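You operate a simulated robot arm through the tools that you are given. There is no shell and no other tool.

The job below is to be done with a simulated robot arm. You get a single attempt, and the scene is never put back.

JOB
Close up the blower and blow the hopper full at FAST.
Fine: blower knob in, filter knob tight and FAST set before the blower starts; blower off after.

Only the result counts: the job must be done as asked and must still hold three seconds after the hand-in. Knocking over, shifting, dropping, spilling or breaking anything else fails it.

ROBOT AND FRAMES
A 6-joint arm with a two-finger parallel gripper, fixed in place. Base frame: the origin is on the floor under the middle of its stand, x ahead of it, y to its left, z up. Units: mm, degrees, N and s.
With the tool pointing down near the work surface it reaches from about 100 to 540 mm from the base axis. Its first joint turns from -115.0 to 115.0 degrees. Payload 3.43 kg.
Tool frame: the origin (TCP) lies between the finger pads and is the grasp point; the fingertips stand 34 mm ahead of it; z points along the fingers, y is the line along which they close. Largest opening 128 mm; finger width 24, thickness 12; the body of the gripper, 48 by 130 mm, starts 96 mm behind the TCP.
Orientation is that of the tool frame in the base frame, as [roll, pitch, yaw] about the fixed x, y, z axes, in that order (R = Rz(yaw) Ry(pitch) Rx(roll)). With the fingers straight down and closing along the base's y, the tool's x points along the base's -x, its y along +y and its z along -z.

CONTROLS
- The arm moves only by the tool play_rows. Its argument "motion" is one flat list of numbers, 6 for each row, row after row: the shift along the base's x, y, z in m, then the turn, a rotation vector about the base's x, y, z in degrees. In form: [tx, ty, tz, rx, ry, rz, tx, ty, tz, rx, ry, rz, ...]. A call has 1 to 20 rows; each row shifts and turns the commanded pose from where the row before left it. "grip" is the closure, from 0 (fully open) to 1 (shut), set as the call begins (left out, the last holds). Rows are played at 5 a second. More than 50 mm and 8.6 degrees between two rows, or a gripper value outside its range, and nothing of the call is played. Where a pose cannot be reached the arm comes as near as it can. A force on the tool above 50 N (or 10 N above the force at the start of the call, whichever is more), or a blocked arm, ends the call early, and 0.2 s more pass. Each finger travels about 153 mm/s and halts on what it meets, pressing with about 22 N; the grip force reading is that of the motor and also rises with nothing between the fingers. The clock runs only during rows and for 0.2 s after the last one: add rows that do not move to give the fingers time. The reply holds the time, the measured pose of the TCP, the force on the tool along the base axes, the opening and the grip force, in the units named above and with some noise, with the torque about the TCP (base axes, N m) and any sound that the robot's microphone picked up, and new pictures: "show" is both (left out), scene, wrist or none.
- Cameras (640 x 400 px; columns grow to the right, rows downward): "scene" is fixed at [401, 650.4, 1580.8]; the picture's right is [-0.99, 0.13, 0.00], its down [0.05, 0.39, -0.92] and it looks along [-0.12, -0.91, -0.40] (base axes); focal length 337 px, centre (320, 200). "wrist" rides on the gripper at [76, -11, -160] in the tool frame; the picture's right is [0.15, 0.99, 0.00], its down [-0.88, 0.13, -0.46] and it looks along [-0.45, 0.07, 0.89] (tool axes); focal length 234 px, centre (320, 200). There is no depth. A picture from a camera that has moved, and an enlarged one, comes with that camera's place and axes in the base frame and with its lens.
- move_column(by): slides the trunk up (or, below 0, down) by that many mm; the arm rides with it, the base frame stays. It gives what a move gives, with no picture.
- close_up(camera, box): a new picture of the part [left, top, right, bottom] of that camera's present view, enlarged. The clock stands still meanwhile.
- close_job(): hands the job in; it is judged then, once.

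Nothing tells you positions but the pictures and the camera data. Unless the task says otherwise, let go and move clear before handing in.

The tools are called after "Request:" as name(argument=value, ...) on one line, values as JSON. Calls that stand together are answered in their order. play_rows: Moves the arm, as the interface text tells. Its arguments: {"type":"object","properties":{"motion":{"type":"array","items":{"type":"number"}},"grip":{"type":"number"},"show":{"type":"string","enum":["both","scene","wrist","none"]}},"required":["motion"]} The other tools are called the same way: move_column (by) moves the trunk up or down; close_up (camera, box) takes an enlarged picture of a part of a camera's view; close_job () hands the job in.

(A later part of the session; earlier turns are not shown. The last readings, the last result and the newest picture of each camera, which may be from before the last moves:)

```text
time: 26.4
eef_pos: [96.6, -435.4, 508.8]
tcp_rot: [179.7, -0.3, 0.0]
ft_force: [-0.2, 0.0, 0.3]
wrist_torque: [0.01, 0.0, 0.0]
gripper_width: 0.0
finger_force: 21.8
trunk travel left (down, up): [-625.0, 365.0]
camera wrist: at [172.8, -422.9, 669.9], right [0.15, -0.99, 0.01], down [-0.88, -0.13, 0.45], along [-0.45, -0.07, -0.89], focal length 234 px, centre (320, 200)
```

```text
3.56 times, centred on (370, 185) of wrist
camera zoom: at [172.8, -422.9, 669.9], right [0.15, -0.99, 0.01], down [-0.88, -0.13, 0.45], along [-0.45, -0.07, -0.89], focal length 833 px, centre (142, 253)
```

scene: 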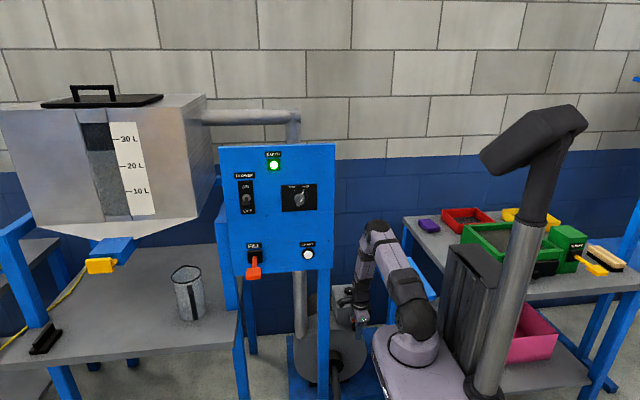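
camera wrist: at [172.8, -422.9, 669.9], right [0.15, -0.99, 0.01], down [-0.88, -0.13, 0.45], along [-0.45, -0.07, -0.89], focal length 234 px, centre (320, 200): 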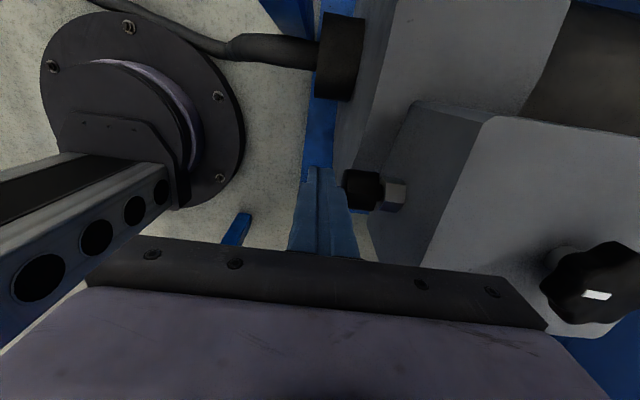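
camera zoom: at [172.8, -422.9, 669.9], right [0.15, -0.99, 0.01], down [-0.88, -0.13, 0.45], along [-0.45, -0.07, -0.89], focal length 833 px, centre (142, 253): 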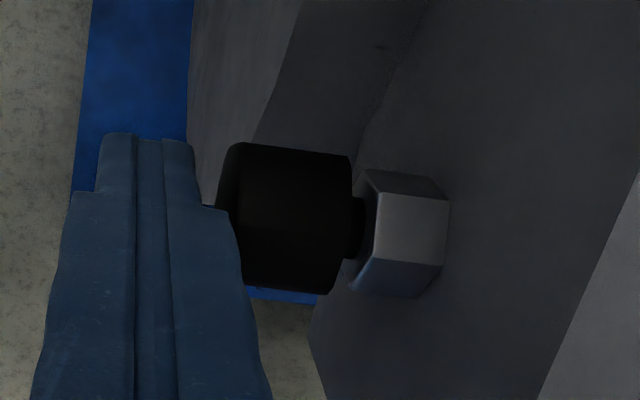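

The red band has vanished and only a short black neck shows between cap and nut. I'll press a few more millimetres to confirm it's fully seated.

Request:
play_rows(motion=[0, -0.003, 0, 0, 0, 0, 0, -0.003, 0, 0, 0, 0, 0, -0.003, 0, 0, 0, 0], show="wrist")

Request:
close_up(camera="wrist", box=[280, 130, 460, 240])

```text
time: 27.2
eef_pos: [96.5, -443.0, 508.7]
tcp_rot: [179.9, -0.2, 0.0]
ft_force: [-0.3, 0.9, 0.4]
wrist_torque: [-0.02, 0.0, 0.01]
gripper_width: 0.0
finger_force: 22.3
trunk travel left (down, up): [-625.0, 365.0]
camera wrist: at [173.0, -430.9, 669.3], right [0.15, -0.99, 0.0], down [-0.88, -0.13, 0.45], along [-0.45, -0.07, -0.89], focal length 234 px, centre (320, 200)
```

wrist: 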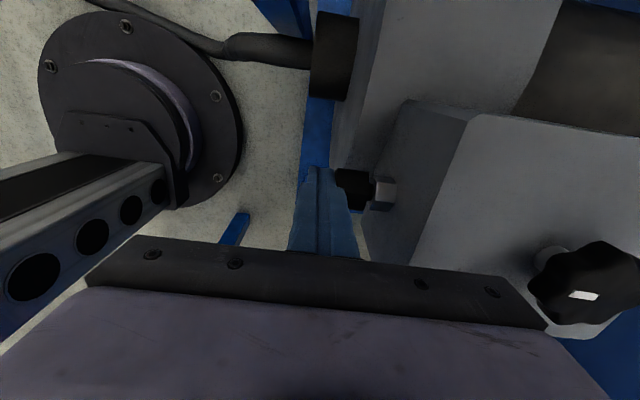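

```text
3.56 times, centred on (370, 185) of wrist
camera zoom: at [173.0, -430.9, 669.3], right [0.15, -0.99, 0.0], down [-0.88, -0.13, 0.45], along [-0.45, -0.07, -0.89], focal length 833 px, centre (142, 253)
```

zoom: 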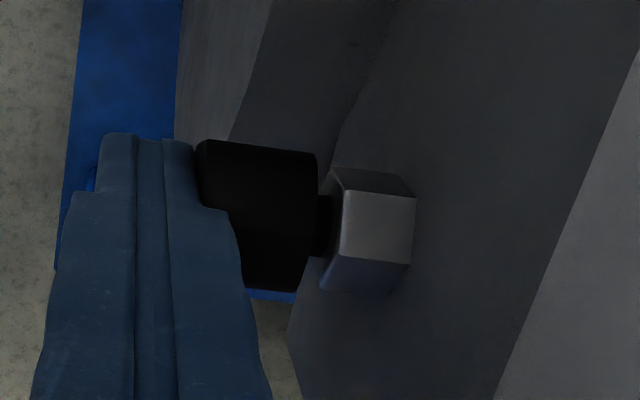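

The finger is just touching the cap and the cap-to-nut gap hasn't changed. I'll press slightly more to feel for the stop.

Request:
play_rows(motion=[0, -0.003, 0, 0, 0, 0, 0, -0.003, 0, 0, 0, 0], show="wrist")

Request:
close_up(camera="wrist", box=[280, 130, 460, 240])

```text
time: 27.8
eef_pos: [96.3, -444.4, 509.4]
tcp_rot: [-179.5, -0.3, 0.0]
ft_force: [4.2, 25.3, 13.7]
wrist_torque: [0.1, -0.07, 0.1]
gripper_width: 0.1
finger_force: 22.0
trunk travel left (down, up): [-625.0, 365.0]
camera wrist: at [173.1, -433.1, 669.4], right [0.15, -0.99, -0.01], down [-0.88, -0.13, 0.45], along [-0.45, -0.06, -0.89], focal length 234 px, centre (320, 200)
```

wrist: 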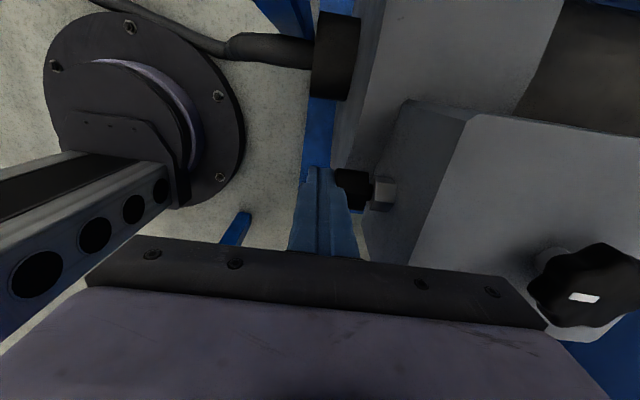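

```text
3.56 times, centred on (370, 185) of wrist
camera zoom: at [173.1, -433.1, 669.4], right [0.15, -0.99, -0.01], down [-0.88, -0.13, 0.45], along [-0.45, -0.06, -0.89], focal length 833 px, centre (142, 253)
```

zoom: 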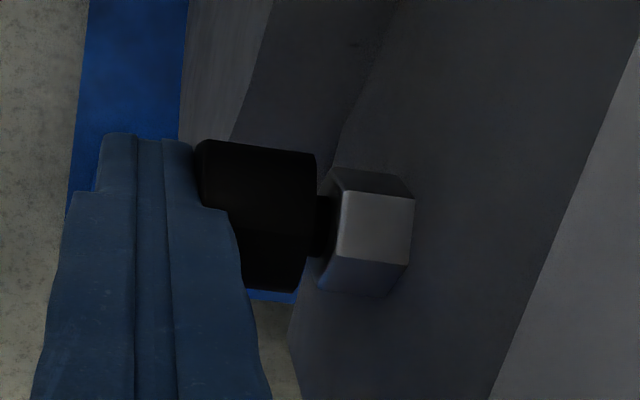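

The plunger hit a firm stop at 25 N, so it's fully in. I'll back off, rise and test whether the arm can reach over the star knob with the tool vertical.

Request:
play_rows(motion=[0, 0.015, 0, 0, 0, 0, 0, 0.02, 0, 0, 0, 0, 0, 0, 0.04, 0, 0, 0, 0, 0, 0.05, 0, 0, 0, 0, -0.03, 0.05, 0, 0, 0, 0, -0.04, 0.01, 0, 0, 0, 0, -0.04, 0, 0, 0, 0], grip=0.3)

Request:
close_up(camera="wrist", box=[280, 100, 520, 250])

```text
refused: row 5 steps farther than a row can; nothing moved
```

```text
2.67 times, centred on (400, 175) of wrist
camera zoom: at [173.1, -433.1, 669.4], right [0.15, -0.99, -0.01], down [-0.88, -0.13, 0.45], along [-0.45, -0.06, -0.89], focal length 624 px, centre (107, 267)
```

zoom: 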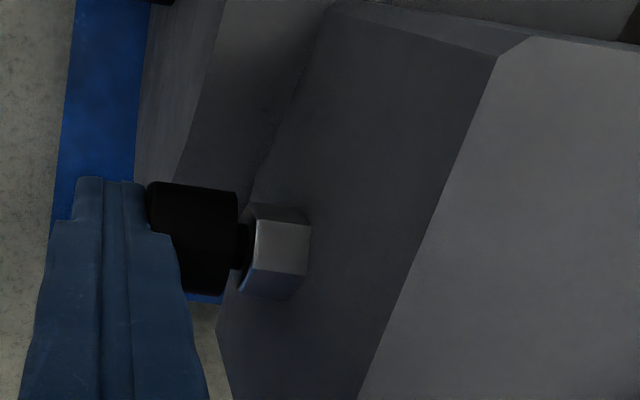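

That call was refused because one row stepped too far, so nothing moved. I'll redo it with smaller rows and keep the fingers closed until clear of the plunger.

Request:
play_rows(motion=[0, 0.015, 0, 0, 0, 0, 0, 0.02, 0, 0, 0, 0, 0, 0, 0.04, 0, 0, 0, 0, 0, 0.045, 0, 0, 0, 0, -0.02, 0.04, 0, 0, 0, 0, -0.035, 0.02, 0, 0, 0], grip=1.0, show="none")

Request:
play_rows(motion=[0.001, -0.03, 0, 0, 0, 0, 0.001, -0.03, 0, 0, 0, 0, 0.001, -0.03, 0, 0, 0, 0], grip=0.3)

Request:
close_up(camera="wrist", box=[240, 80, 480, 240])

```text
time: 29.2
eef_pos: [96.8, -470.4, 654.2]
tcp_rot: [179.9, -0.1, 0.0]
ft_force: [-0.5, 0.3, -0.4]
wrist_torque: [0.03, 0.01, 0.03]
gripper_width: 0.0
finger_force: 21.9
trunk travel left (down, up): [-625.0, 365.0]
```

```text
time: 30.0
eef_pos: [104.0, -559.9, 656.8]
tcp_rot: [179.8, -0.2, 0.1]
ft_force: [0.1, 0.8, 0.9]
wrist_torque: [-0.02, 0.03, 0.02]
gripper_width: 89.7
finger_force: 0.1
trunk travel left (down, up): [-625.0, 365.0]
camera wrist: at [178.7, -547.1, 817.3], right [0.15, -0.99, 0.0], down [-0.88, -0.13, 0.45], along [-0.45, -0.07, -0.89], focal length 234 px, centre (320, 200)
```

scene: 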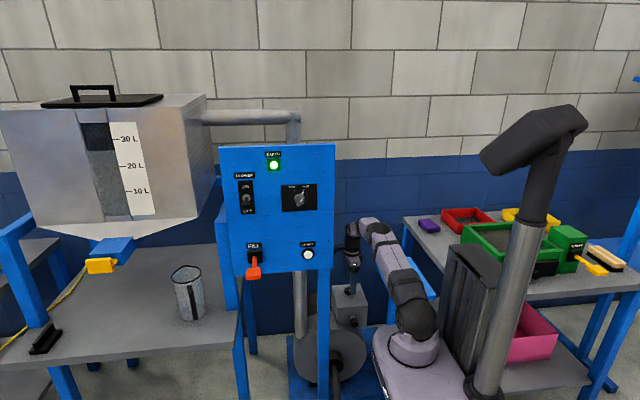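
wrist: 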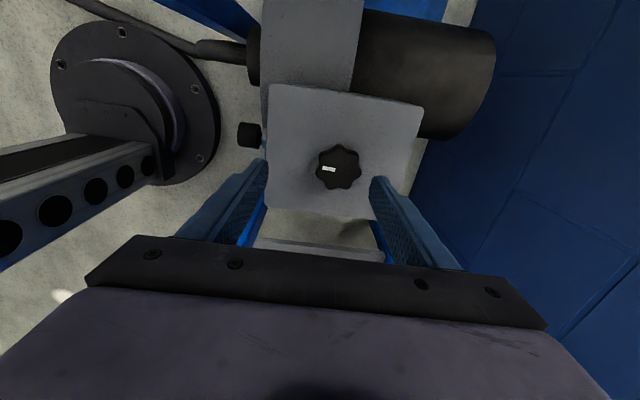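

```text
2.50 times, centred on (360, 160) of wrist
camera zoom: at [178.7, -547.1, 817.3], right [0.15, -0.99, 0.0], down [-0.88, -0.13, 0.45], along [-0.45, -0.07, -0.89], focal length 585 px, centre (220, 300)
```

zoom: 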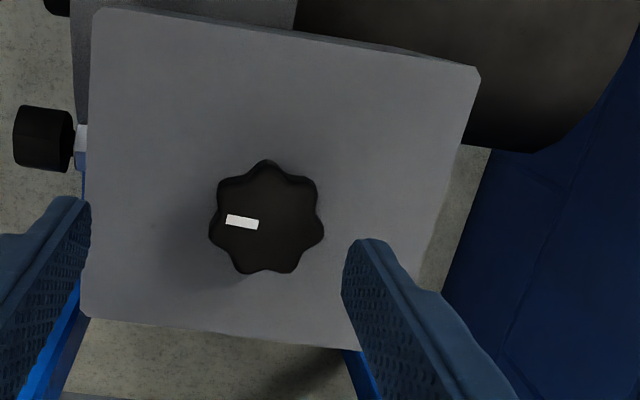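

The arm reaches over the knob with the tool vertical. The 7-lobed knob is centred near (98, -581), about 52 mm across, so I'll centre over it and lower the open fingers around it.

Request:
play_rows(motion=[-0.003, -0.01, 0, 0, 0, 0, -0.003, -0.011, 0, 0, 0, 0, 0, 0, -0.02, 0, 0, 0])

Request:
close_up(camera="wrist", box=[220, 100, 420, 240])

```text
time: 30.8
eef_pos: [93.9, -582.3, 636.6]
tcp_rot: [179.8, -0.2, 0.0]
ft_force: [-0.1, 0.1, 0.6]
wrist_torque: [-0.01, -0.02, 0.0]
gripper_width: 89.3
finger_force: 0.0
trunk travel left (down, up): [-625.0, 365.0]
camera wrist: at [169.8, -569.1, 796.3], right [0.15, -0.99, 0.0], down [-0.88, -0.13, 0.45], along [-0.45, -0.07, -0.89], focal length 234 px, centre (320, 200)
```

scene: 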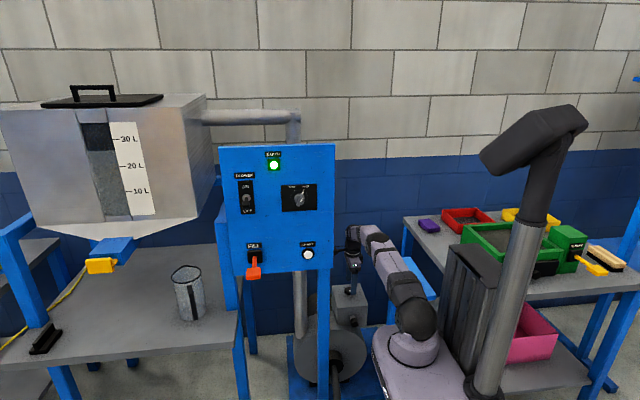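
wrist: 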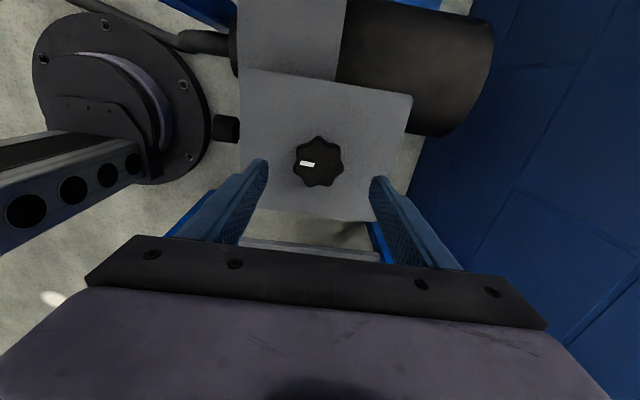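

```text
2.86 times, centred on (320, 170) of wrist
camera zoom: at [169.8, -569.1, 796.3], right [0.15, -0.99, 0.0], down [-0.88, -0.13, 0.45], along [-0.45, -0.07, -0.89], focal length 669 px, centre (320, 286)
```

zoom: 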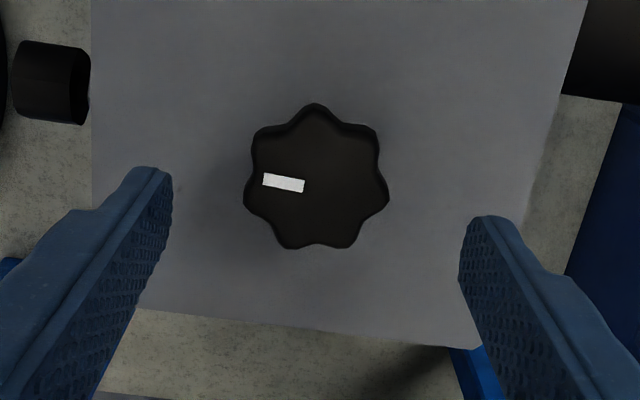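

The knob centre refines to (98, -579.5). I'll correct by a few millimetres and lower until the fingertips are just above the box top.

Request:
play_rows(motion=[0.004, 0.0025, -0.015, 0, 0, 0, 0, 0, -0.015, 0, 0, 0, 0, 0, -0.012, 0, 0, 0], show="wrist")

Request:
close_up(camera="wrist", box=[220, 100, 420, 240])

Request:
close_up(camera="scene", box=[300, 210, 420, 350])

```text
time: 31.6
eef_pos: [99.7, -577.8, 594.3]
tcp_rot: [179.6, -0.3, 0.0]
ft_force: [-1.7, 2.0, 10.2]
wrist_torque: [0.62, 0.17, 0.05]
gripper_width: 90.2
finger_force: 0.8
trunk travel left (down, up): [-625.0, 365.0]
camera wrist: at [175.7, -564.7, 754.9], right [0.15, -0.99, 0.01], down [-0.88, -0.13, 0.45], along [-0.45, -0.07, -0.89], focal length 234 px, centre (320, 200)
```

wrist: 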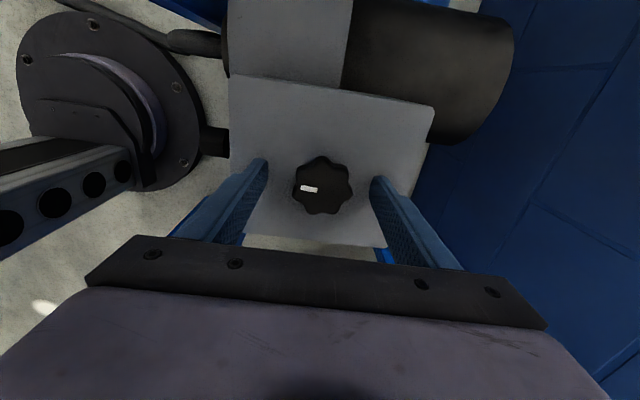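

```text
2.86 times, centred on (320, 170) of wrist
camera zoom: at [175.7, -564.7, 754.9], right [0.15, -0.99, 0.01], down [-0.88, -0.13, 0.45], along [-0.45, -0.07, -0.89], focal length 669 px, centre (320, 286)
```

zoom: 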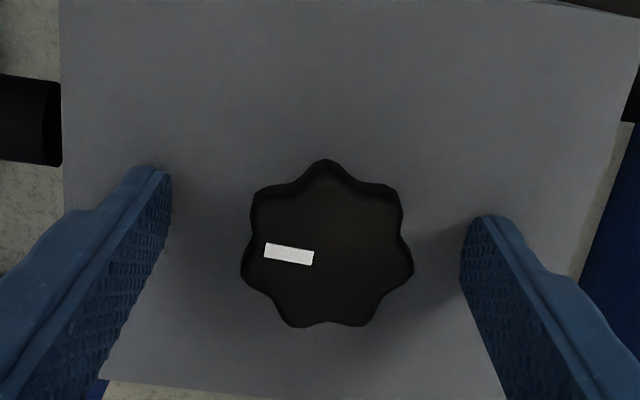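

```text
2.86 times, centred on (360, 280) of scene
camera zoom: at [401.0, 650.4, 1580.8], right [-0.99, 0.13, 0.0], down [0.05, 0.39, -0.92], along [-0.12, -0.91, -0.4], focal length 963 px, centre (206, -29)
```

zoom: 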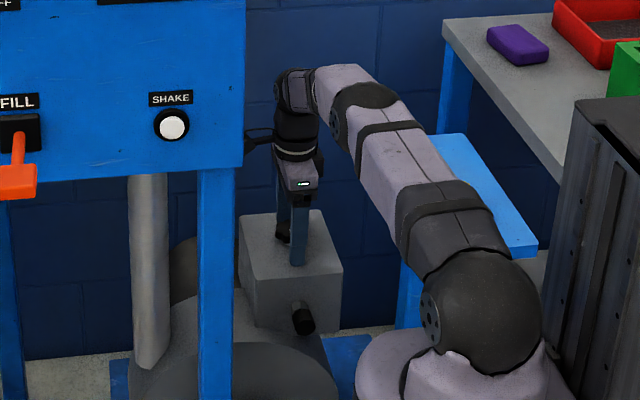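

The fingertips touched the box top with 10 N, so its top is near z = 559. I'll lift 3 mm and close on the knob.

Request:
play_rows(motion=[0, 0, 0.003, 0, 0, 0, 0, 0, 0, 0, 0, 0], show="none")

Request:
play_rows(motion=[0, 0, 0, 0, 0, 0, 0, 0, 0, 0, 0, 0, 0, 0, 0, 0, 0, 0], grip=1.0, show="wrist")

Request:
close_up(camera="wrist", box=[220, 100, 420, 240])

```text
time: 32.2
eef_pos: [99.7, -577.4, 594.3]
tcp_rot: [179.8, -0.2, 0.0]
ft_force: [0.5, 0.4, 0.0]
wrist_torque: [0.02, 0.0, 0.0]
gripper_width: 89.8
finger_force: 0.1
trunk travel left (down, up): [-625.0, 365.0]
```

```text
time: 33.0
eef_pos: [101.0, -580.0, 595.1]
tcp_rot: [179.6, -0.2, 0.0]
ft_force: [0.7, -8.4, -5.2]
wrist_torque: [-0.62, -0.12, 0.0]
gripper_width: 49.4
finger_force: 44.6
trunk travel left (down, up): [-625.0, 365.0]
camera wrist: at [176.1, -566.6, 755.5], right [0.15, -0.99, 0.01], down [-0.88, -0.13, 0.45], along [-0.45, -0.07, -0.89], focal length 234 px, centre (320, 200)
```

wrist: 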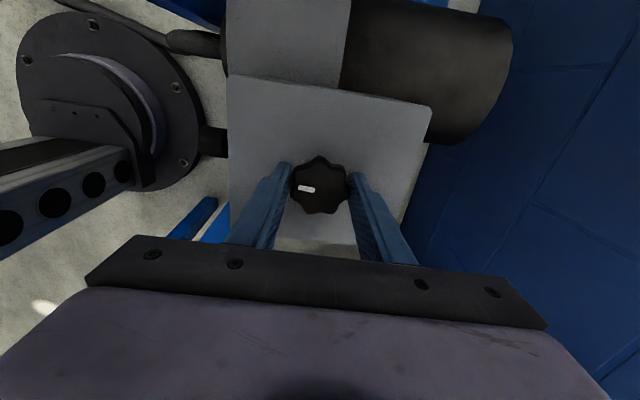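

```text
2.86 times, centred on (320, 170) of wrist
camera zoom: at [176.1, -566.6, 755.5], right [0.15, -0.99, 0.01], down [-0.88, -0.13, 0.45], along [-0.45, -0.07, -0.89], focal length 669 px, centre (320, 286)
```

zoom: 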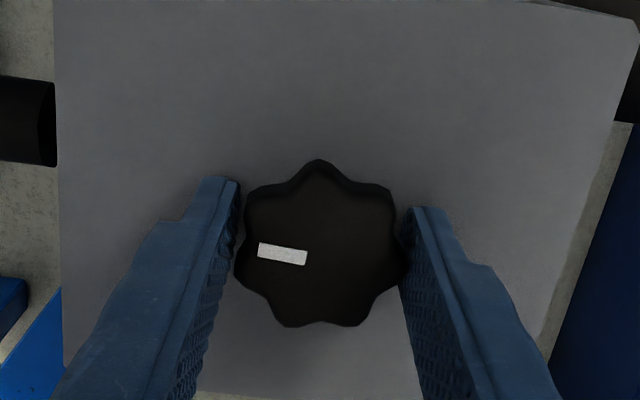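

The knob is held, with an opening of 49.4 mm. I'll relieve the small sideways load and turn it 45° clockwise, watching the torque.

Request:
play_rows(motion=[0.0005, -0.002, 0, 0, 0, 0, 0, 0, 0, 0, 0, -7.5, 0, 0, 0, 0, 0, -7.5, 0, 0, 0, 0, 0, -7.5, 0, 0, 0, 0, 0, -7.5, 0, 0, 0, 0, 0, -7.5, 0, 0, 0, 0, 0, -7.5], show="wrist")

Request:
close_up(camera="wrist", box=[220, 100, 420, 240])

```text
time: 34.6
eef_pos: [99.2, -580.7, 595.6]
tcp_rot: [179.9, -0.2, -45.2]
ft_force: [9.0, 7.8, 3.2]
wrist_torque: [0.03, -1.15, -0.01]
gripper_width: 49.5
finger_force: 45.0
trunk travel left (down, up): [-625.0, 365.0]
camera wrist: at [162.2, -624.0, 755.5], right [-0.6, -0.8, 0.0], down [-0.71, 0.53, 0.45], along [-0.36, 0.27, -0.89], focal length 234 px, centre (320, 200)
```

wrist: 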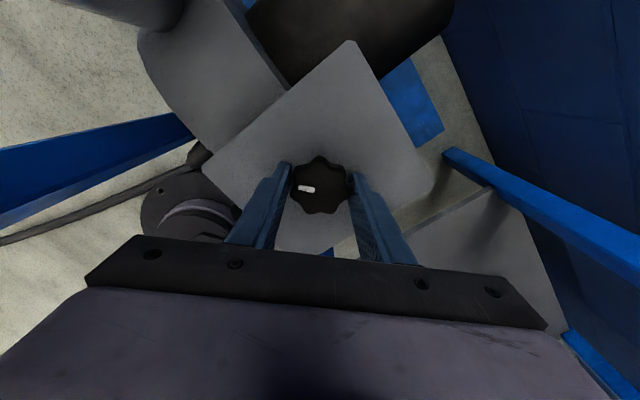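

```text
2.86 times, centred on (320, 170) of wrist
camera zoom: at [162.2, -624.0, 755.5], right [-0.6, -0.8, 0.0], down [-0.71, 0.53, 0.45], along [-0.36, 0.27, -0.89], focal length 669 px, centre (320, 286)
```

zoom: 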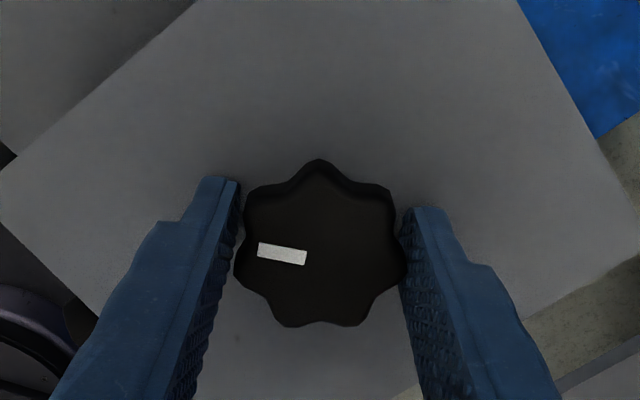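

The knob turned freely with the gripper and the torque stays near zero, so it isn't tight yet. I'll relieve the side load and keep turning clockwise.

Request:
play_rows(motion=[0.0015, 0.0015, 0, 0, 0, 0, 0, 0, 0, 0, 0, -7.5, 0, 0, 0, 0, 0, -7.5, 0, 0, 0, 0, 0, -7.5, 0, 0, 0, 0, 0, -7.5, 0, 0, 0, 0, 0, -7.5, 0, 0, 0, 0, 0, -7.5], show="wrist")

Request:
close_up(camera="wrist", box=[220, 100, 420, 240])

```text
time: 36.0
eef_pos: [100.0, -578.9, 595.6]
tcp_rot: [-178.0, -1.0, -80.5]
ft_force: [4.9, -3.2, -3.7]
wrist_torque: [0.2, -0.16, 0.17]
gripper_width: 49.5
finger_force: 44.9
out of reach, approached as far as the arm can: row 6, 7
trunk travel left (down, up): [-625.0, 365.0]
stopped in row 7: the force on the tool passed its limit at 57 N (the readings are from after the stop); the commanded pose is now the measured one
camera wrist: at [118.4, -649.4, 757.1], right [-0.95, -0.31, -0.03], down [-0.29, 0.85, 0.44], along [-0.11, 0.42, -0.9], focal length 234 px, centre (320, 200)
```

wrist: 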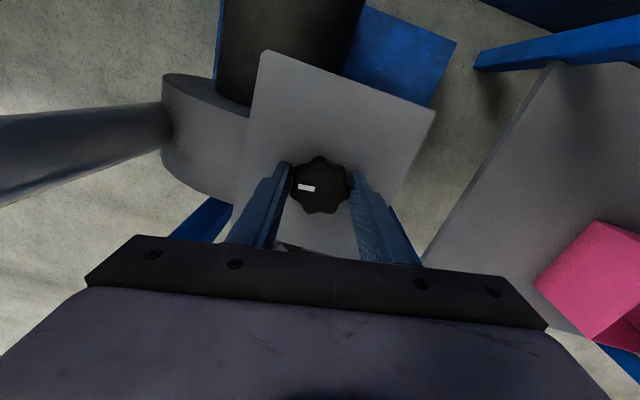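

```text
2.86 times, centred on (320, 170) of wrist
camera zoom: at [118.4, -649.4, 757.1], right [-0.95, -0.31, -0.03], down [-0.29, 0.85, 0.44], along [-0.11, 0.42, -0.9], focal length 669 px, centre (320, 286)
```

zoom: 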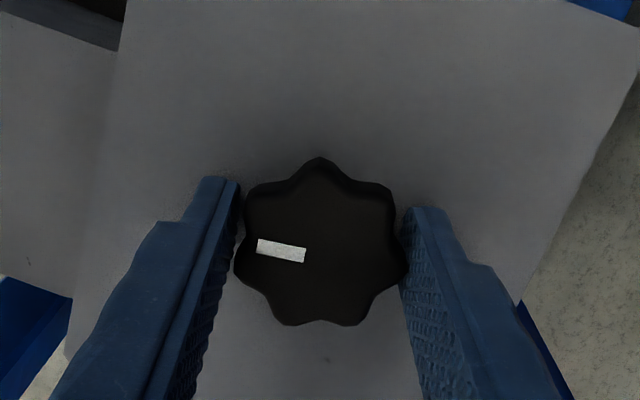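

The wrist's last joint reached its limit after about 80° of turning, and the knob still turns easily. I'll open, unwind the wrist about 170° the other way around the knob, and grip again for a longer stroke.

Request:
play_rows(motion=[0, 0, 0, 0, 0, 0, 0, 0, 0, 0, 0, 0, 0, 0, 0.004, 0, 0, 2, 0, 0, 0, 0.66, 2.14, 7.5], grip=0.3, show="wrist")

Request:
close_up(camera="wrist", box=[220, 100, 420, 240])

```text
time: 37.0
eef_pos: [99.2, -578.4, 599.1]
tcp_rot: [179.8, 0.3, -71.0]
ft_force: [0.2, -1.1, -0.5]
wrist_torque: [-0.04, -0.01, 0.0]
gripper_width: 89.7
finger_force: 0.0
trunk travel left (down, up): [-625.0, 365.0]
camera wrist: at [135.6, -645.8, 759.4], right [-0.89, -0.46, 0.0], down [-0.41, 0.79, 0.46], along [-0.21, 0.41, -0.89], focal length 234 px, centre (320, 200)
```

wrist: 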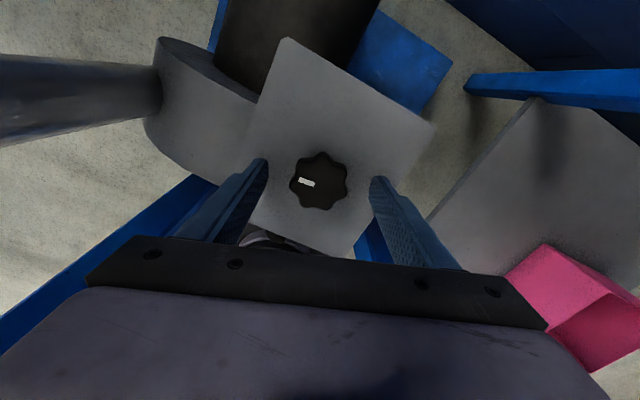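

```text
2.86 times, centred on (320, 170) of wrist
camera zoom: at [135.6, -645.8, 759.4], right [-0.89, -0.46, 0.0], down [-0.41, 0.79, 0.46], along [-0.21, 0.41, -0.89], focal length 669 px, centre (320, 286)
```

zoom: 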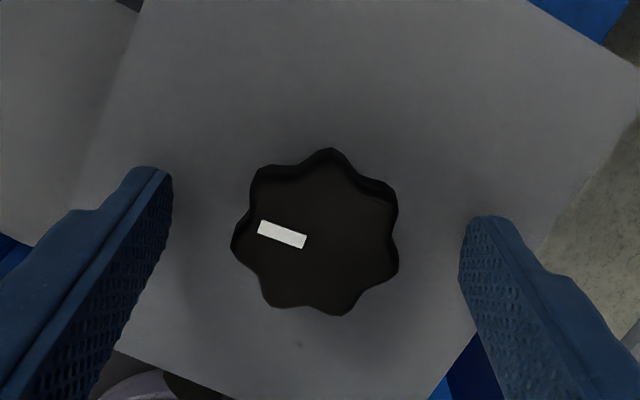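

The knob stayed where it was left, with its mark turned about 80°. Now I'll swing the open gripper back around it.

Request:
play_rows(motion=[0, 0, 0, 0, 0, 8.5, 0, 0, 0, 0, 0, 8.5, 0, 0, 0, 0, 0, 8.5, 0, 0, 0, 0, 0, 8.5, 0, 0, 0, 0, 0, 8.5, 0, 0, 0, 0, 0, 8.5, 0, 0, 0, 0, 0, 8.5, 0, 0, 0, 0, 0, 8.5, 0, 0, 0, 0, 0, 8.5, 0, 0, 0, 0, 0, 8.5, 0, 0, 0, 0, 0, 8.5, 0, 0, 0, 0, 0, 8.5, 0, 0, 0, 0, 0, 8.5, 0, 0, 0, 0, 0, 8.5, 0, 0, 0, 0, 0, 8.5, 0, 0, 0, 0, 0, 8.5, 0, 0, 0, 0, 0, 8.5, 0, 0, 0, 0, 0, 8.5, 0, 0, 0, 0, 0, 8.5])

Request:
close_up(camera="wrist", box=[220, 100, 420, 240])

```text
time: 41.0
eef_pos: [97.8, -579.0, 600.3]
tcp_rot: [179.8, 0.2, 90.7]
ft_force: [0.1, 0.0, -0.5]
wrist_torque: [0.02, 0.0, 0.01]
gripper_width: 89.6
finger_force: 0.1
trunk travel left (down, up): [-625.0, 365.0]
camera wrist: at [85.9, -501.5, 760.9], right [0.99, 0.16, 0.0], down [0.14, -0.88, 0.46], along [0.07, -0.45, -0.89], focal length 234 px, centre (320, 200)
```

scene: 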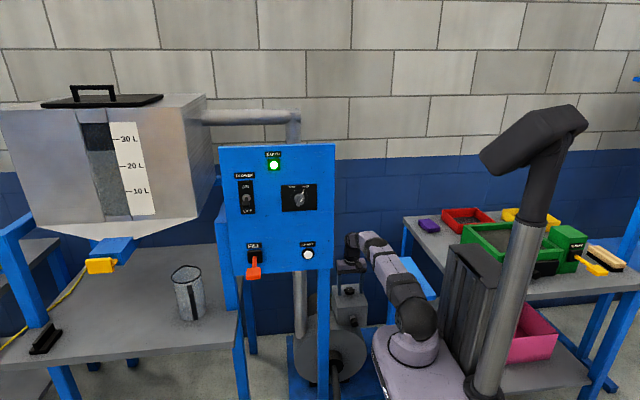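
wrist: 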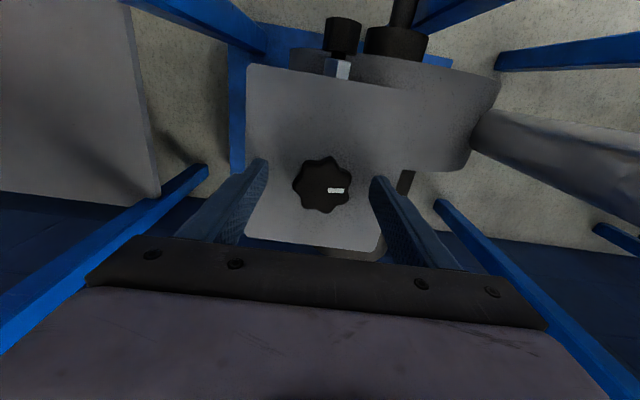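

```text
2.86 times, centred on (320, 170) of wrist
camera zoom: at [85.9, -501.5, 760.9], right [0.99, 0.16, 0.0], down [0.14, -0.88, 0.46], along [0.07, -0.45, -0.89], focal length 669 px, centre (320, 286)
```

zoom: 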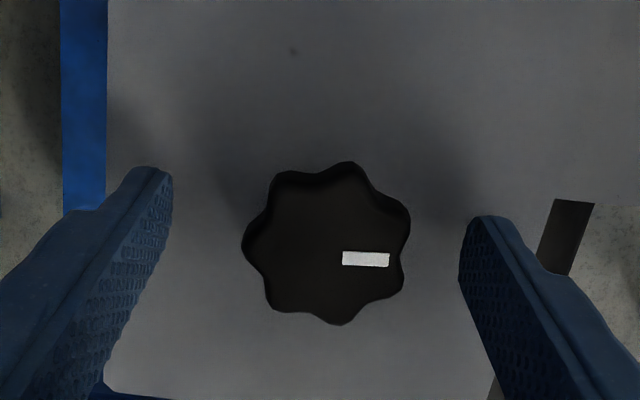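

The mark now points toward +x, a quarter turn clockwise from where it started. I'll lower 4 mm, centre and grip again.

Request:
play_rows(motion=[0.0017, 0.0003, -0.004, 0, 0, 0, 0, 0, 0, 0, 0, 0], show="none")

Request:
play_rows(motion=[0, 0, 0, 0, 0, 0, 0, 0, 0, 0, 0, 0, 0, 0, 0, 0, 0, 0], grip=1.0, show="none")

Request:
play_rows(motion=[0, 0, 0, 0, 0, -7.5, 0, 0, 0, 0, 0, -7.5, 0, 0, 0, 0, 0, -7.5, 0, 0, 0, 0, 0, -7.5, 0, 0, 0, 0, 0, -7.5, 0, 0, 0, 0, 0, -7.5], show="wrist")

Request:
close_up(camera="wrist", box=[220, 100, 420, 240])

```text
time: 41.6
eef_pos: [98.2, -579.0, 596.1]
tcp_rot: [179.8, 0.2, 90.4]
ft_force: [0.2, -0.8, 0.3]
wrist_torque: [0.04, 0.01, -0.01]
gripper_width: 89.6
finger_force: 0.1
trunk travel left (down, up): [-625.0, 365.0]
```

```text
time: 42.5
eef_pos: [100.3, -578.1, 597.0]
tcp_rot: [179.8, 0.3, 90.5]
ft_force: [5.7, -0.1, -1.2]
wrist_torque: [-0.13, -0.4, 0.0]
gripper_width: 49.5
finger_force: 44.6
trunk travel left (down, up): [-625.0, 365.0]
```

```text
time: 43.9
eef_pos: [101.0, -578.6, 595.1]
tcp_rot: [179.8, 0.2, 45.3]
ft_force: [12.0, -4.5, -3.6]
wrist_torque: [-0.74, -0.47, 0.03]
gripper_width: 48.7
finger_force: 45.2
trunk travel left (down, up): [-625.0, 365.0]
camera wrist: at [147.3, -515.2, 756.1], right [0.81, -0.59, 0.0], down [-0.53, -0.71, 0.46], along [-0.27, -0.37, -0.89], focal length 234 px, centre (320, 200)
```

wrist: 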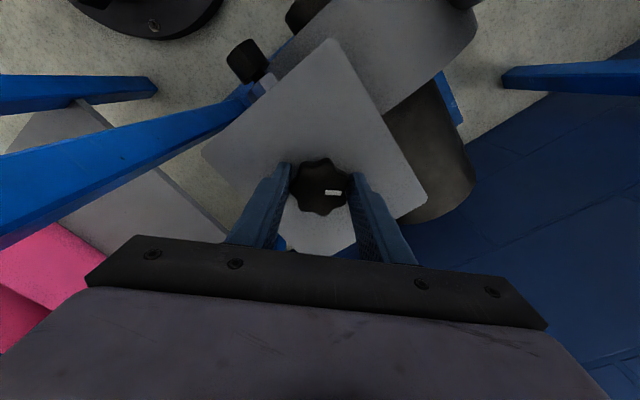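

```text
2.86 times, centred on (320, 170) of wrist
camera zoom: at [147.3, -515.2, 756.1], right [0.81, -0.59, 0.0], down [-0.53, -0.71, 0.46], along [-0.27, -0.37, -0.89], focal length 669 px, centre (320, 286)
```

zoom: 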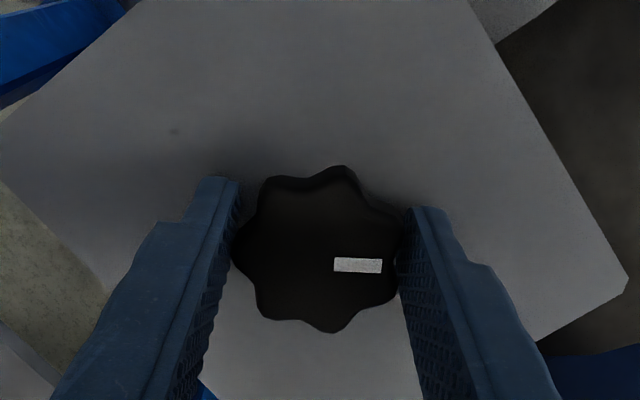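

The knob still follows the gripper without resistance, at about 125° in total. I'll continue clockwise.

Request:
play_rows(motion=[0.002, -0.0007, 0, 0, 0, 0, 0, 0, 0, 0, 0, -7.5, 0, 0, 0, 0, 0, -7.5, 0, 0, 0, 0, 0, -7.5, 0, 0, 0, 0, 0, -7.5, 0, 0, 0, 0, 0, -7.5, 0, 0, 0, 0, 0, -7.5], show="wrist")

Request:
close_up(camera="wrist", box=[220, 100, 420, 240])

```text
time: 45.5
eef_pos: [102.1, -580.1, 596.1]
tcp_rot: [179.6, 0.4, 0.3]
ft_force: [-0.5, -0.5, 3.6]
wrist_torque: [0.35, 0.2, 0.01]
gripper_width: 48.9
finger_force: 44.9
trunk travel left (down, up): [-625.0, 365.0]
camera wrist: at [178.8, -566.5, 756.1], right [0.15, -0.99, 0.0], down [-0.88, -0.13, 0.46], along [-0.45, -0.07, -0.89], focal length 234 px, centre (320, 200)
```

wrist: 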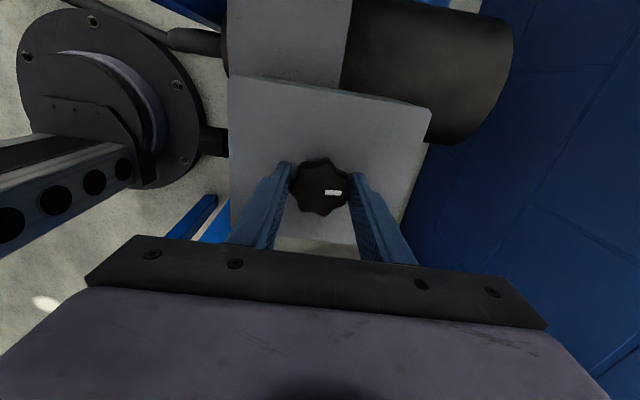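

```text
2.86 times, centred on (320, 170) of wrist
camera zoom: at [178.8, -566.5, 756.1], right [0.15, -0.99, 0.0], down [-0.88, -0.13, 0.46], along [-0.45, -0.07, -0.89], focal length 669 px, centre (320, 286)
```

zoom: 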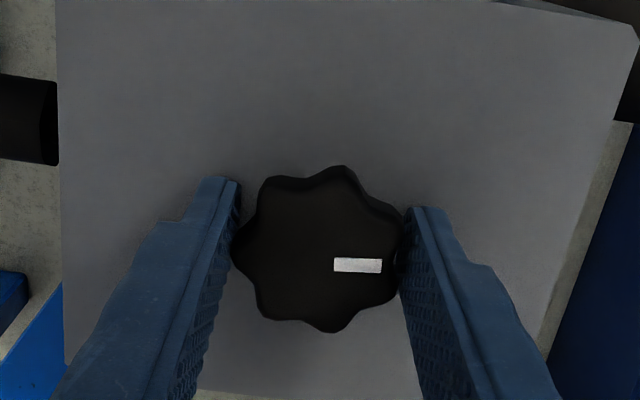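

The knob is at about 170° in total with no resistance yet. I'll go on to near the wrist limit.

Request:
play_rows(motion=[0, 0, 0, 0, 0, -7.5, 0, 0, 0, 0, 0, -7.5, 0, 0, 0, 0, 0, -7.5, 0, 0, 0, 0, 0, -7.5, 0, 0, 0, 0, 0, -7.5, 0, 0, 0, 0, 0, -7.5, 0, 0, 0, 0, 0, -7.5, 0, 0, 0, 0, 0, -7.5, 0, 0, 0, 0, 0, -7.5], show="wrist")

Request:
close_up(camera="wrist", box=[220, 100, 420, 240])

```text
time: 47.5
eef_pos: [100.5, -580.2, 595.9]
tcp_rot: [179.8, 0.2, -67.0]
ft_force: [-12.1, -8.6, 0.5]
wrist_torque: [-0.13, 0.26, 1.01]
gripper_width: 48.8
finger_force: 45.2
trunk travel left (down, up): [-625.0, 365.0]
camera wrist: at [141.9, -644.8, 755.7], right [-0.85, -0.52, 0.0], down [-0.46, 0.76, 0.46], along [-0.24, 0.39, -0.89], focal length 234 px, centre (320, 200)
```

wrist: 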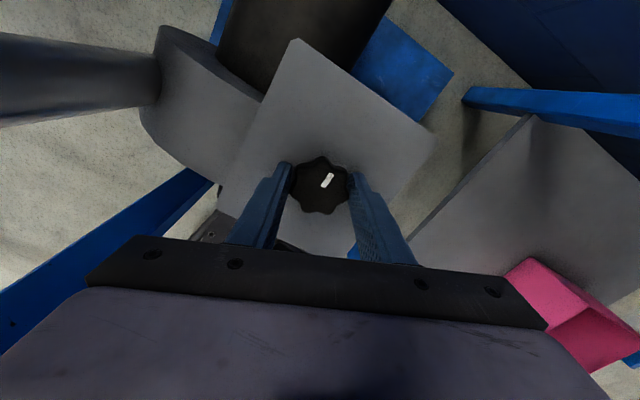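

```text
2.86 times, centred on (320, 170) of wrist
camera zoom: at [141.9, -644.8, 755.7], right [-0.85, -0.52, 0.0], down [-0.46, 0.76, 0.46], along [-0.24, 0.39, -0.89], focal length 669 px, centre (320, 286)
```

zoom: 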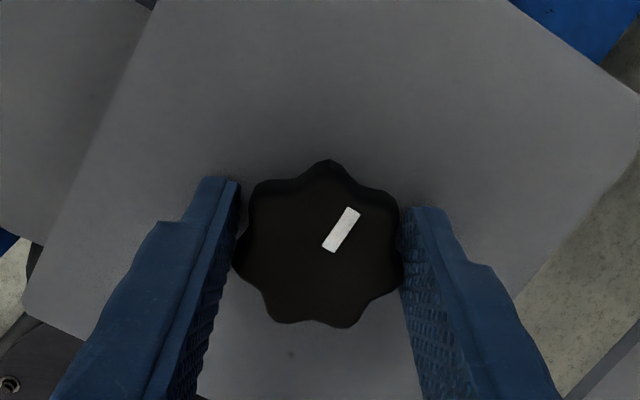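

The torque rose to 1 N m and the fingers began slipping round the knob, whose mark has stopped pointing at -y, so it's tight at about half a turn. I'll release and rise to check that it stays.

Request:
play_rows(motion=[0, 0, 0, 0, 0, 0, 0, 0, 0, 0, 0, 0, 0, 0, 0, 0, 0, 0, 0, 0, 0.02, 0, 0, 0, 0, 0, 0.03, 0, 0, 0], grip=0.3, show="wrist")

Request:
close_up(camera="wrist", box=[220, 100, 420, 240])

```text
time: 48.6
eef_pos: [102.6, -578.3, 645.3]
tcp_rot: [180.0, 0.3, -67.0]
ft_force: [0.5, 0.5, -0.3]
wrist_torque: [0.02, -0.01, 0.0]
gripper_width: 89.6
finger_force: 0.1
trunk travel left (down, up): [-625.0, 365.0]
camera wrist: at [144.1, -642.6, 804.9], right [-0.85, -0.52, 0.0], down [-0.46, 0.76, 0.46], along [-0.24, 0.39, -0.89], focal length 234 px, centre (320, 200)
```

wrist: 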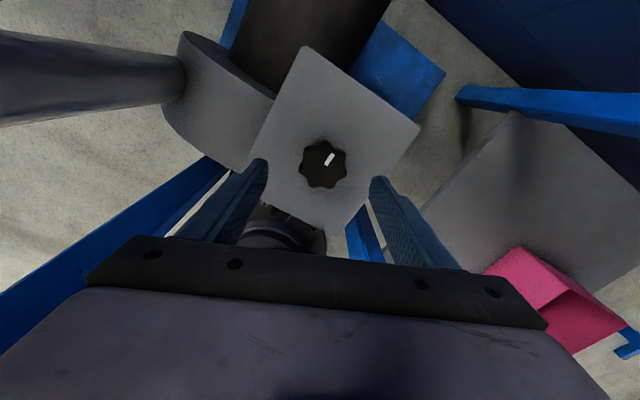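

```text
2.86 times, centred on (320, 170) of wrist
camera zoom: at [144.1, -642.6, 804.9], right [-0.85, -0.52, 0.0], down [-0.46, 0.76, 0.46], along [-0.24, 0.39, -0.89], focal length 669 px, centre (320, 286)
```

zoom: 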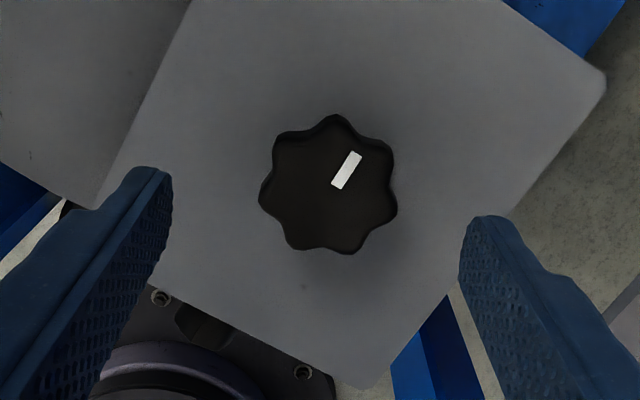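

The mark still points to -y after release. To be sure the knob is tight, I'll turn the wrist back, grip once more and try to turn it a little further.

Request:
play_rows(motion=[0, 0, 0, 0, 0, 8.1, 0, 0, 0, 0, 0, 8.1, 0, 0, 0, 0, 0, 8.1, 0, 0, 0, 0, 0, 8.1, 0, 0, 0, 0, 0, 8.1, 0, 0, 0, 0, 0, 8.1, 0, 0, 0, 0, 0, 8.1, 0, 0, 0, 0, 0, 8.1, -0.001, 0, 0, 0, 0, 8.1, -0.001, 0, 0, 0, 0, 8.1, 0, 0, 0, 0, 0, 8.1, 0, 0, 0, 0, 0, 8.1], show="wrist")

Request:
close_up(camera="wrist", box=[220, 100, 420, 240])

```text
time: 51.2
eef_pos: [99.6, -578.9, 645.6]
tcp_rot: [179.7, 0.3, 30.3]
ft_force: [1.0, 0.0, 0.8]
wrist_torque: [0.0, -0.05, 0.04]
gripper_width: 89.8
finger_force: 0.0
trunk travel left (down, up): [-625.0, 365.0]
camera wrist: at [160.5, -529.2, 806.1], right [0.63, -0.78, 0.0], down [-0.69, -0.55, 0.46], along [-0.36, -0.29, -0.89], focal length 234 px, centre (320, 200)
```

wrist: 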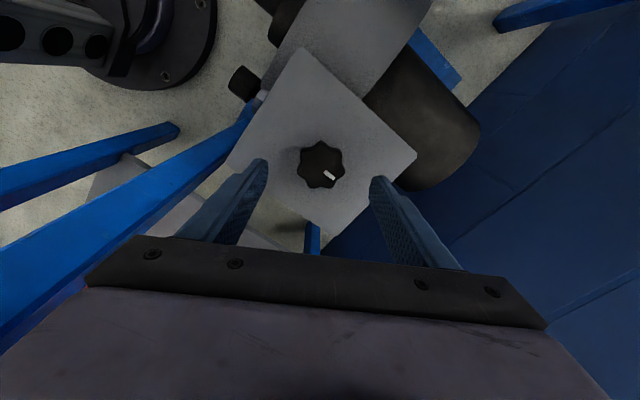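

```text
2.86 times, centred on (320, 170) of wrist
camera zoom: at [160.5, -529.2, 806.1], right [0.63, -0.78, 0.0], down [-0.69, -0.55, 0.46], along [-0.36, -0.29, -0.89], focal length 669 px, centre (320, 286)
```

zoom: 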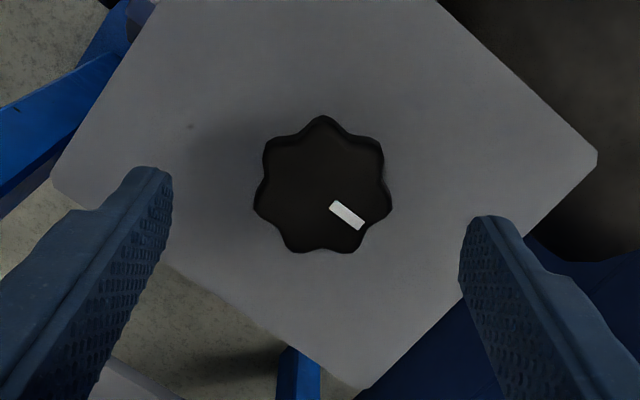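

I'm centred over the knob within a millimetre. I'll lower, grip and twist about 30° more.

Request:
play_rows(motion=[0.0005, 0, -0.025, 0, 0, 0, 0, 0, -0.024, 0, 0, 0], show="none")

Request:
play_rows(motion=[0, 0, 0, 0, 0, 0, 0, 0, 0, 0, 0, 0, 0, 0, 0, 0, 0, 0], grip=1.0, show="wrist")

Request:
close_up(camera="wrist", box=[220, 100, 420, 240])

Request:
play_rows(motion=[0, 0, 0, 0, 0, -5, 0, 0, 0, 0, 0, -5], show="none")

Request:
close_up(camera="wrist", box=[220, 100, 420, 240])

```text
time: 51.9
eef_pos: [100.0, -582.3, 596.7]
tcp_rot: [179.7, 0.4, 30.2]
ft_force: [0.1, 0.0, 0.4]
wrist_torque: [-0.01, 0.0, 0.01]
gripper_width: 89.6
finger_force: 0.0
trunk travel left (down, up): [-625.0, 365.0]
```

```text
time: 52.6
eef_pos: [99.8, -579.8, 596.7]
tcp_rot: [179.9, 0.2, 30.2]
ft_force: [-3.0, 4.2, 2.0]
wrist_torque: [0.35, 0.32, 0.01]
gripper_width: 49.1
finger_force: 44.9
trunk travel left (down, up): [-625.0, 365.0]
camera wrist: at [160.3, -531.1, 756.4], right [0.62, -0.78, 0.0], down [-0.69, -0.55, 0.46], along [-0.36, -0.29, -0.89], focal length 234 px, centre (320, 200)
```

wrist: 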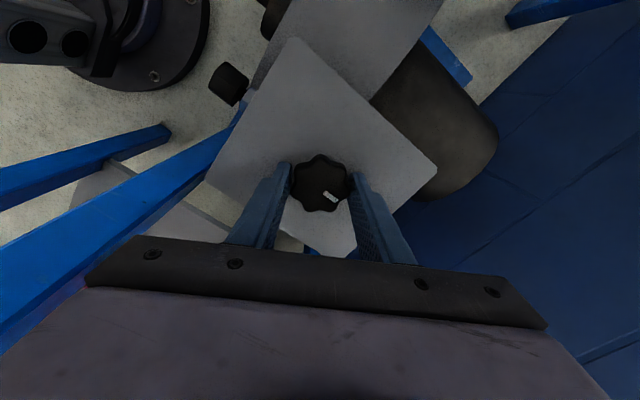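

```text
2.86 times, centred on (320, 170) of wrist
camera zoom: at [160.3, -531.1, 756.4], right [0.62, -0.78, 0.0], down [-0.69, -0.55, 0.46], along [-0.36, -0.29, -0.89], focal length 669 px, centre (320, 286)
```

zoom: 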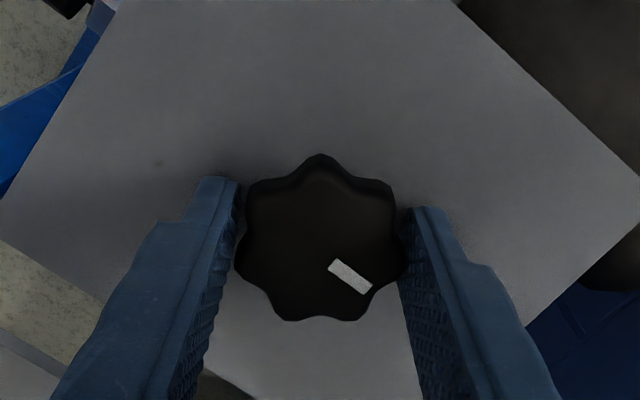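

```text
time: 53.2
eef_pos: [99.6, -579.9, 596.3]
tcp_rot: [179.8, 0.1, 20.2]
ft_force: [-1.5, 2.2, -1.1]
wrist_torque: [0.06, 0.04, 0.95]
gripper_width: 49.5
finger_force: 45.4
trunk travel left (down, up): [-625.0, 365.0]
```

```text
2.86 times, centred on (320, 170) of wrist
camera zoom: at [168.7, -541.5, 756.3], right [0.48, -0.88, 0.0], down [-0.78, -0.42, 0.46], along [-0.4, -0.22, -0.89], focal length 669 px, centre (320, 286)
```

zoom: 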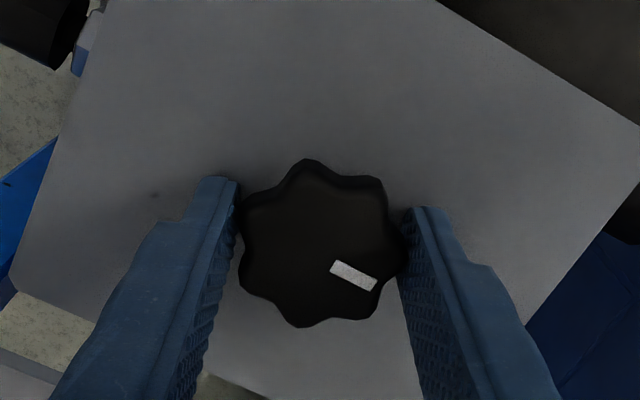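

At 10° of twist the torque reads 0.95 N m and the mark hasn't moved, so the filter knob is tight. I'll let go, rise and retrace the path away from the blower.

Request:
play_rows(motion=[0, 0, 0, 0, 0, 0, 0, 0, 0, 0, 0, 0, 0, 0, 0, 0, 0, 0, 0, 0, 0.025, 0, 0, 0, 0, 0, 0.04, 0, 0, 0, 0, 0.03, 0.035, 0, 0, 7, 0, 0.03, 0.035, 0, 0, 7, 0, 0.03, 0.035, 0, 0, 7, 0, 0.03, 0.035, 0, 0, 7, 0, 0.03, 0.03, 0, 0, 7, 0, 0.03, 0.03, 0, 0, 7, 0, 0.03, 0.03, 0, 0, 7, 0, 0, 0.04, 0, 0, 7, 0, 0, 0.04, 0, 0, 7, 0, 0, 0.04, 0, 0, 7], grip=0.3)

Request:
close_up(camera="scene", box=[310, 260, 390, 340])

```text
time: 56.5
eef_pos: [100.4, -367.5, 1014.4]
tcp_rot: [179.8, 0.3, 90.3]
ft_force: [-0.7, 0.0, 0.7]
wrist_torque: [0.01, -0.02, 0.02]
gripper_width: 89.6
finger_force: 0.1
trunk travel left (down, up): [-625.0, 365.0]
camera wrist: at [89.4, -290.4, 1173.3], right [0.99, 0.15, 0.0], down [0.13, -0.88, 0.46], along [0.07, -0.45, -0.89], focal length 234 px, centre (320, 200)
```

scene: 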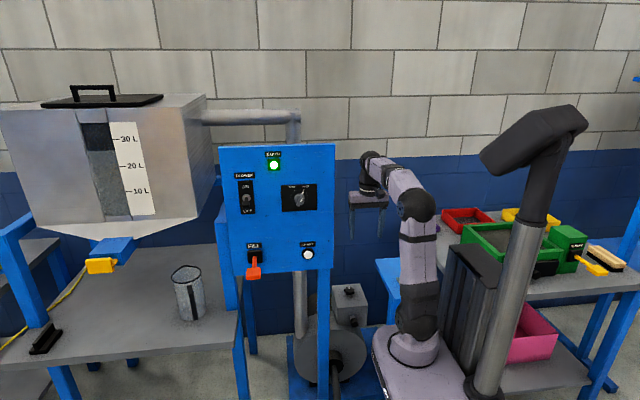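
wrist: 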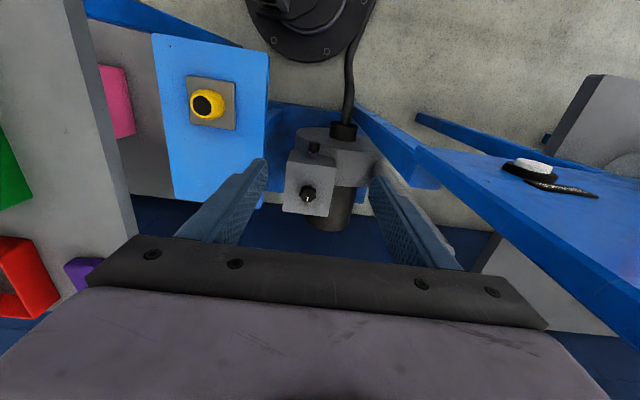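

```text
5.00 times, centred on (350, 300) of scene
camera zoom: at [401.0, 650.4, 1580.8], right [-0.99, 0.13, 0.0], down [0.05, 0.39, -0.92], along [-0.12, -0.91, -0.4], focal length 1685 px, centre (170, -300)
```

zoom: 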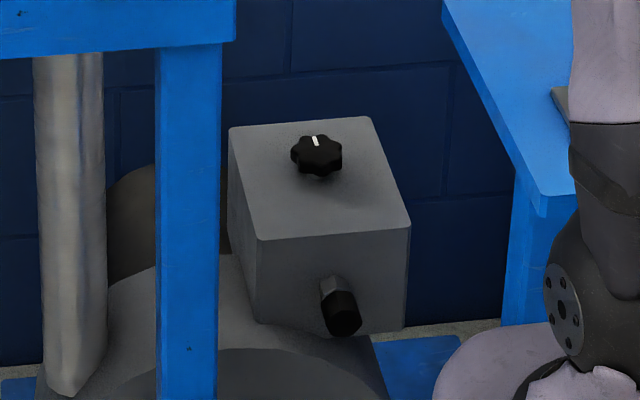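

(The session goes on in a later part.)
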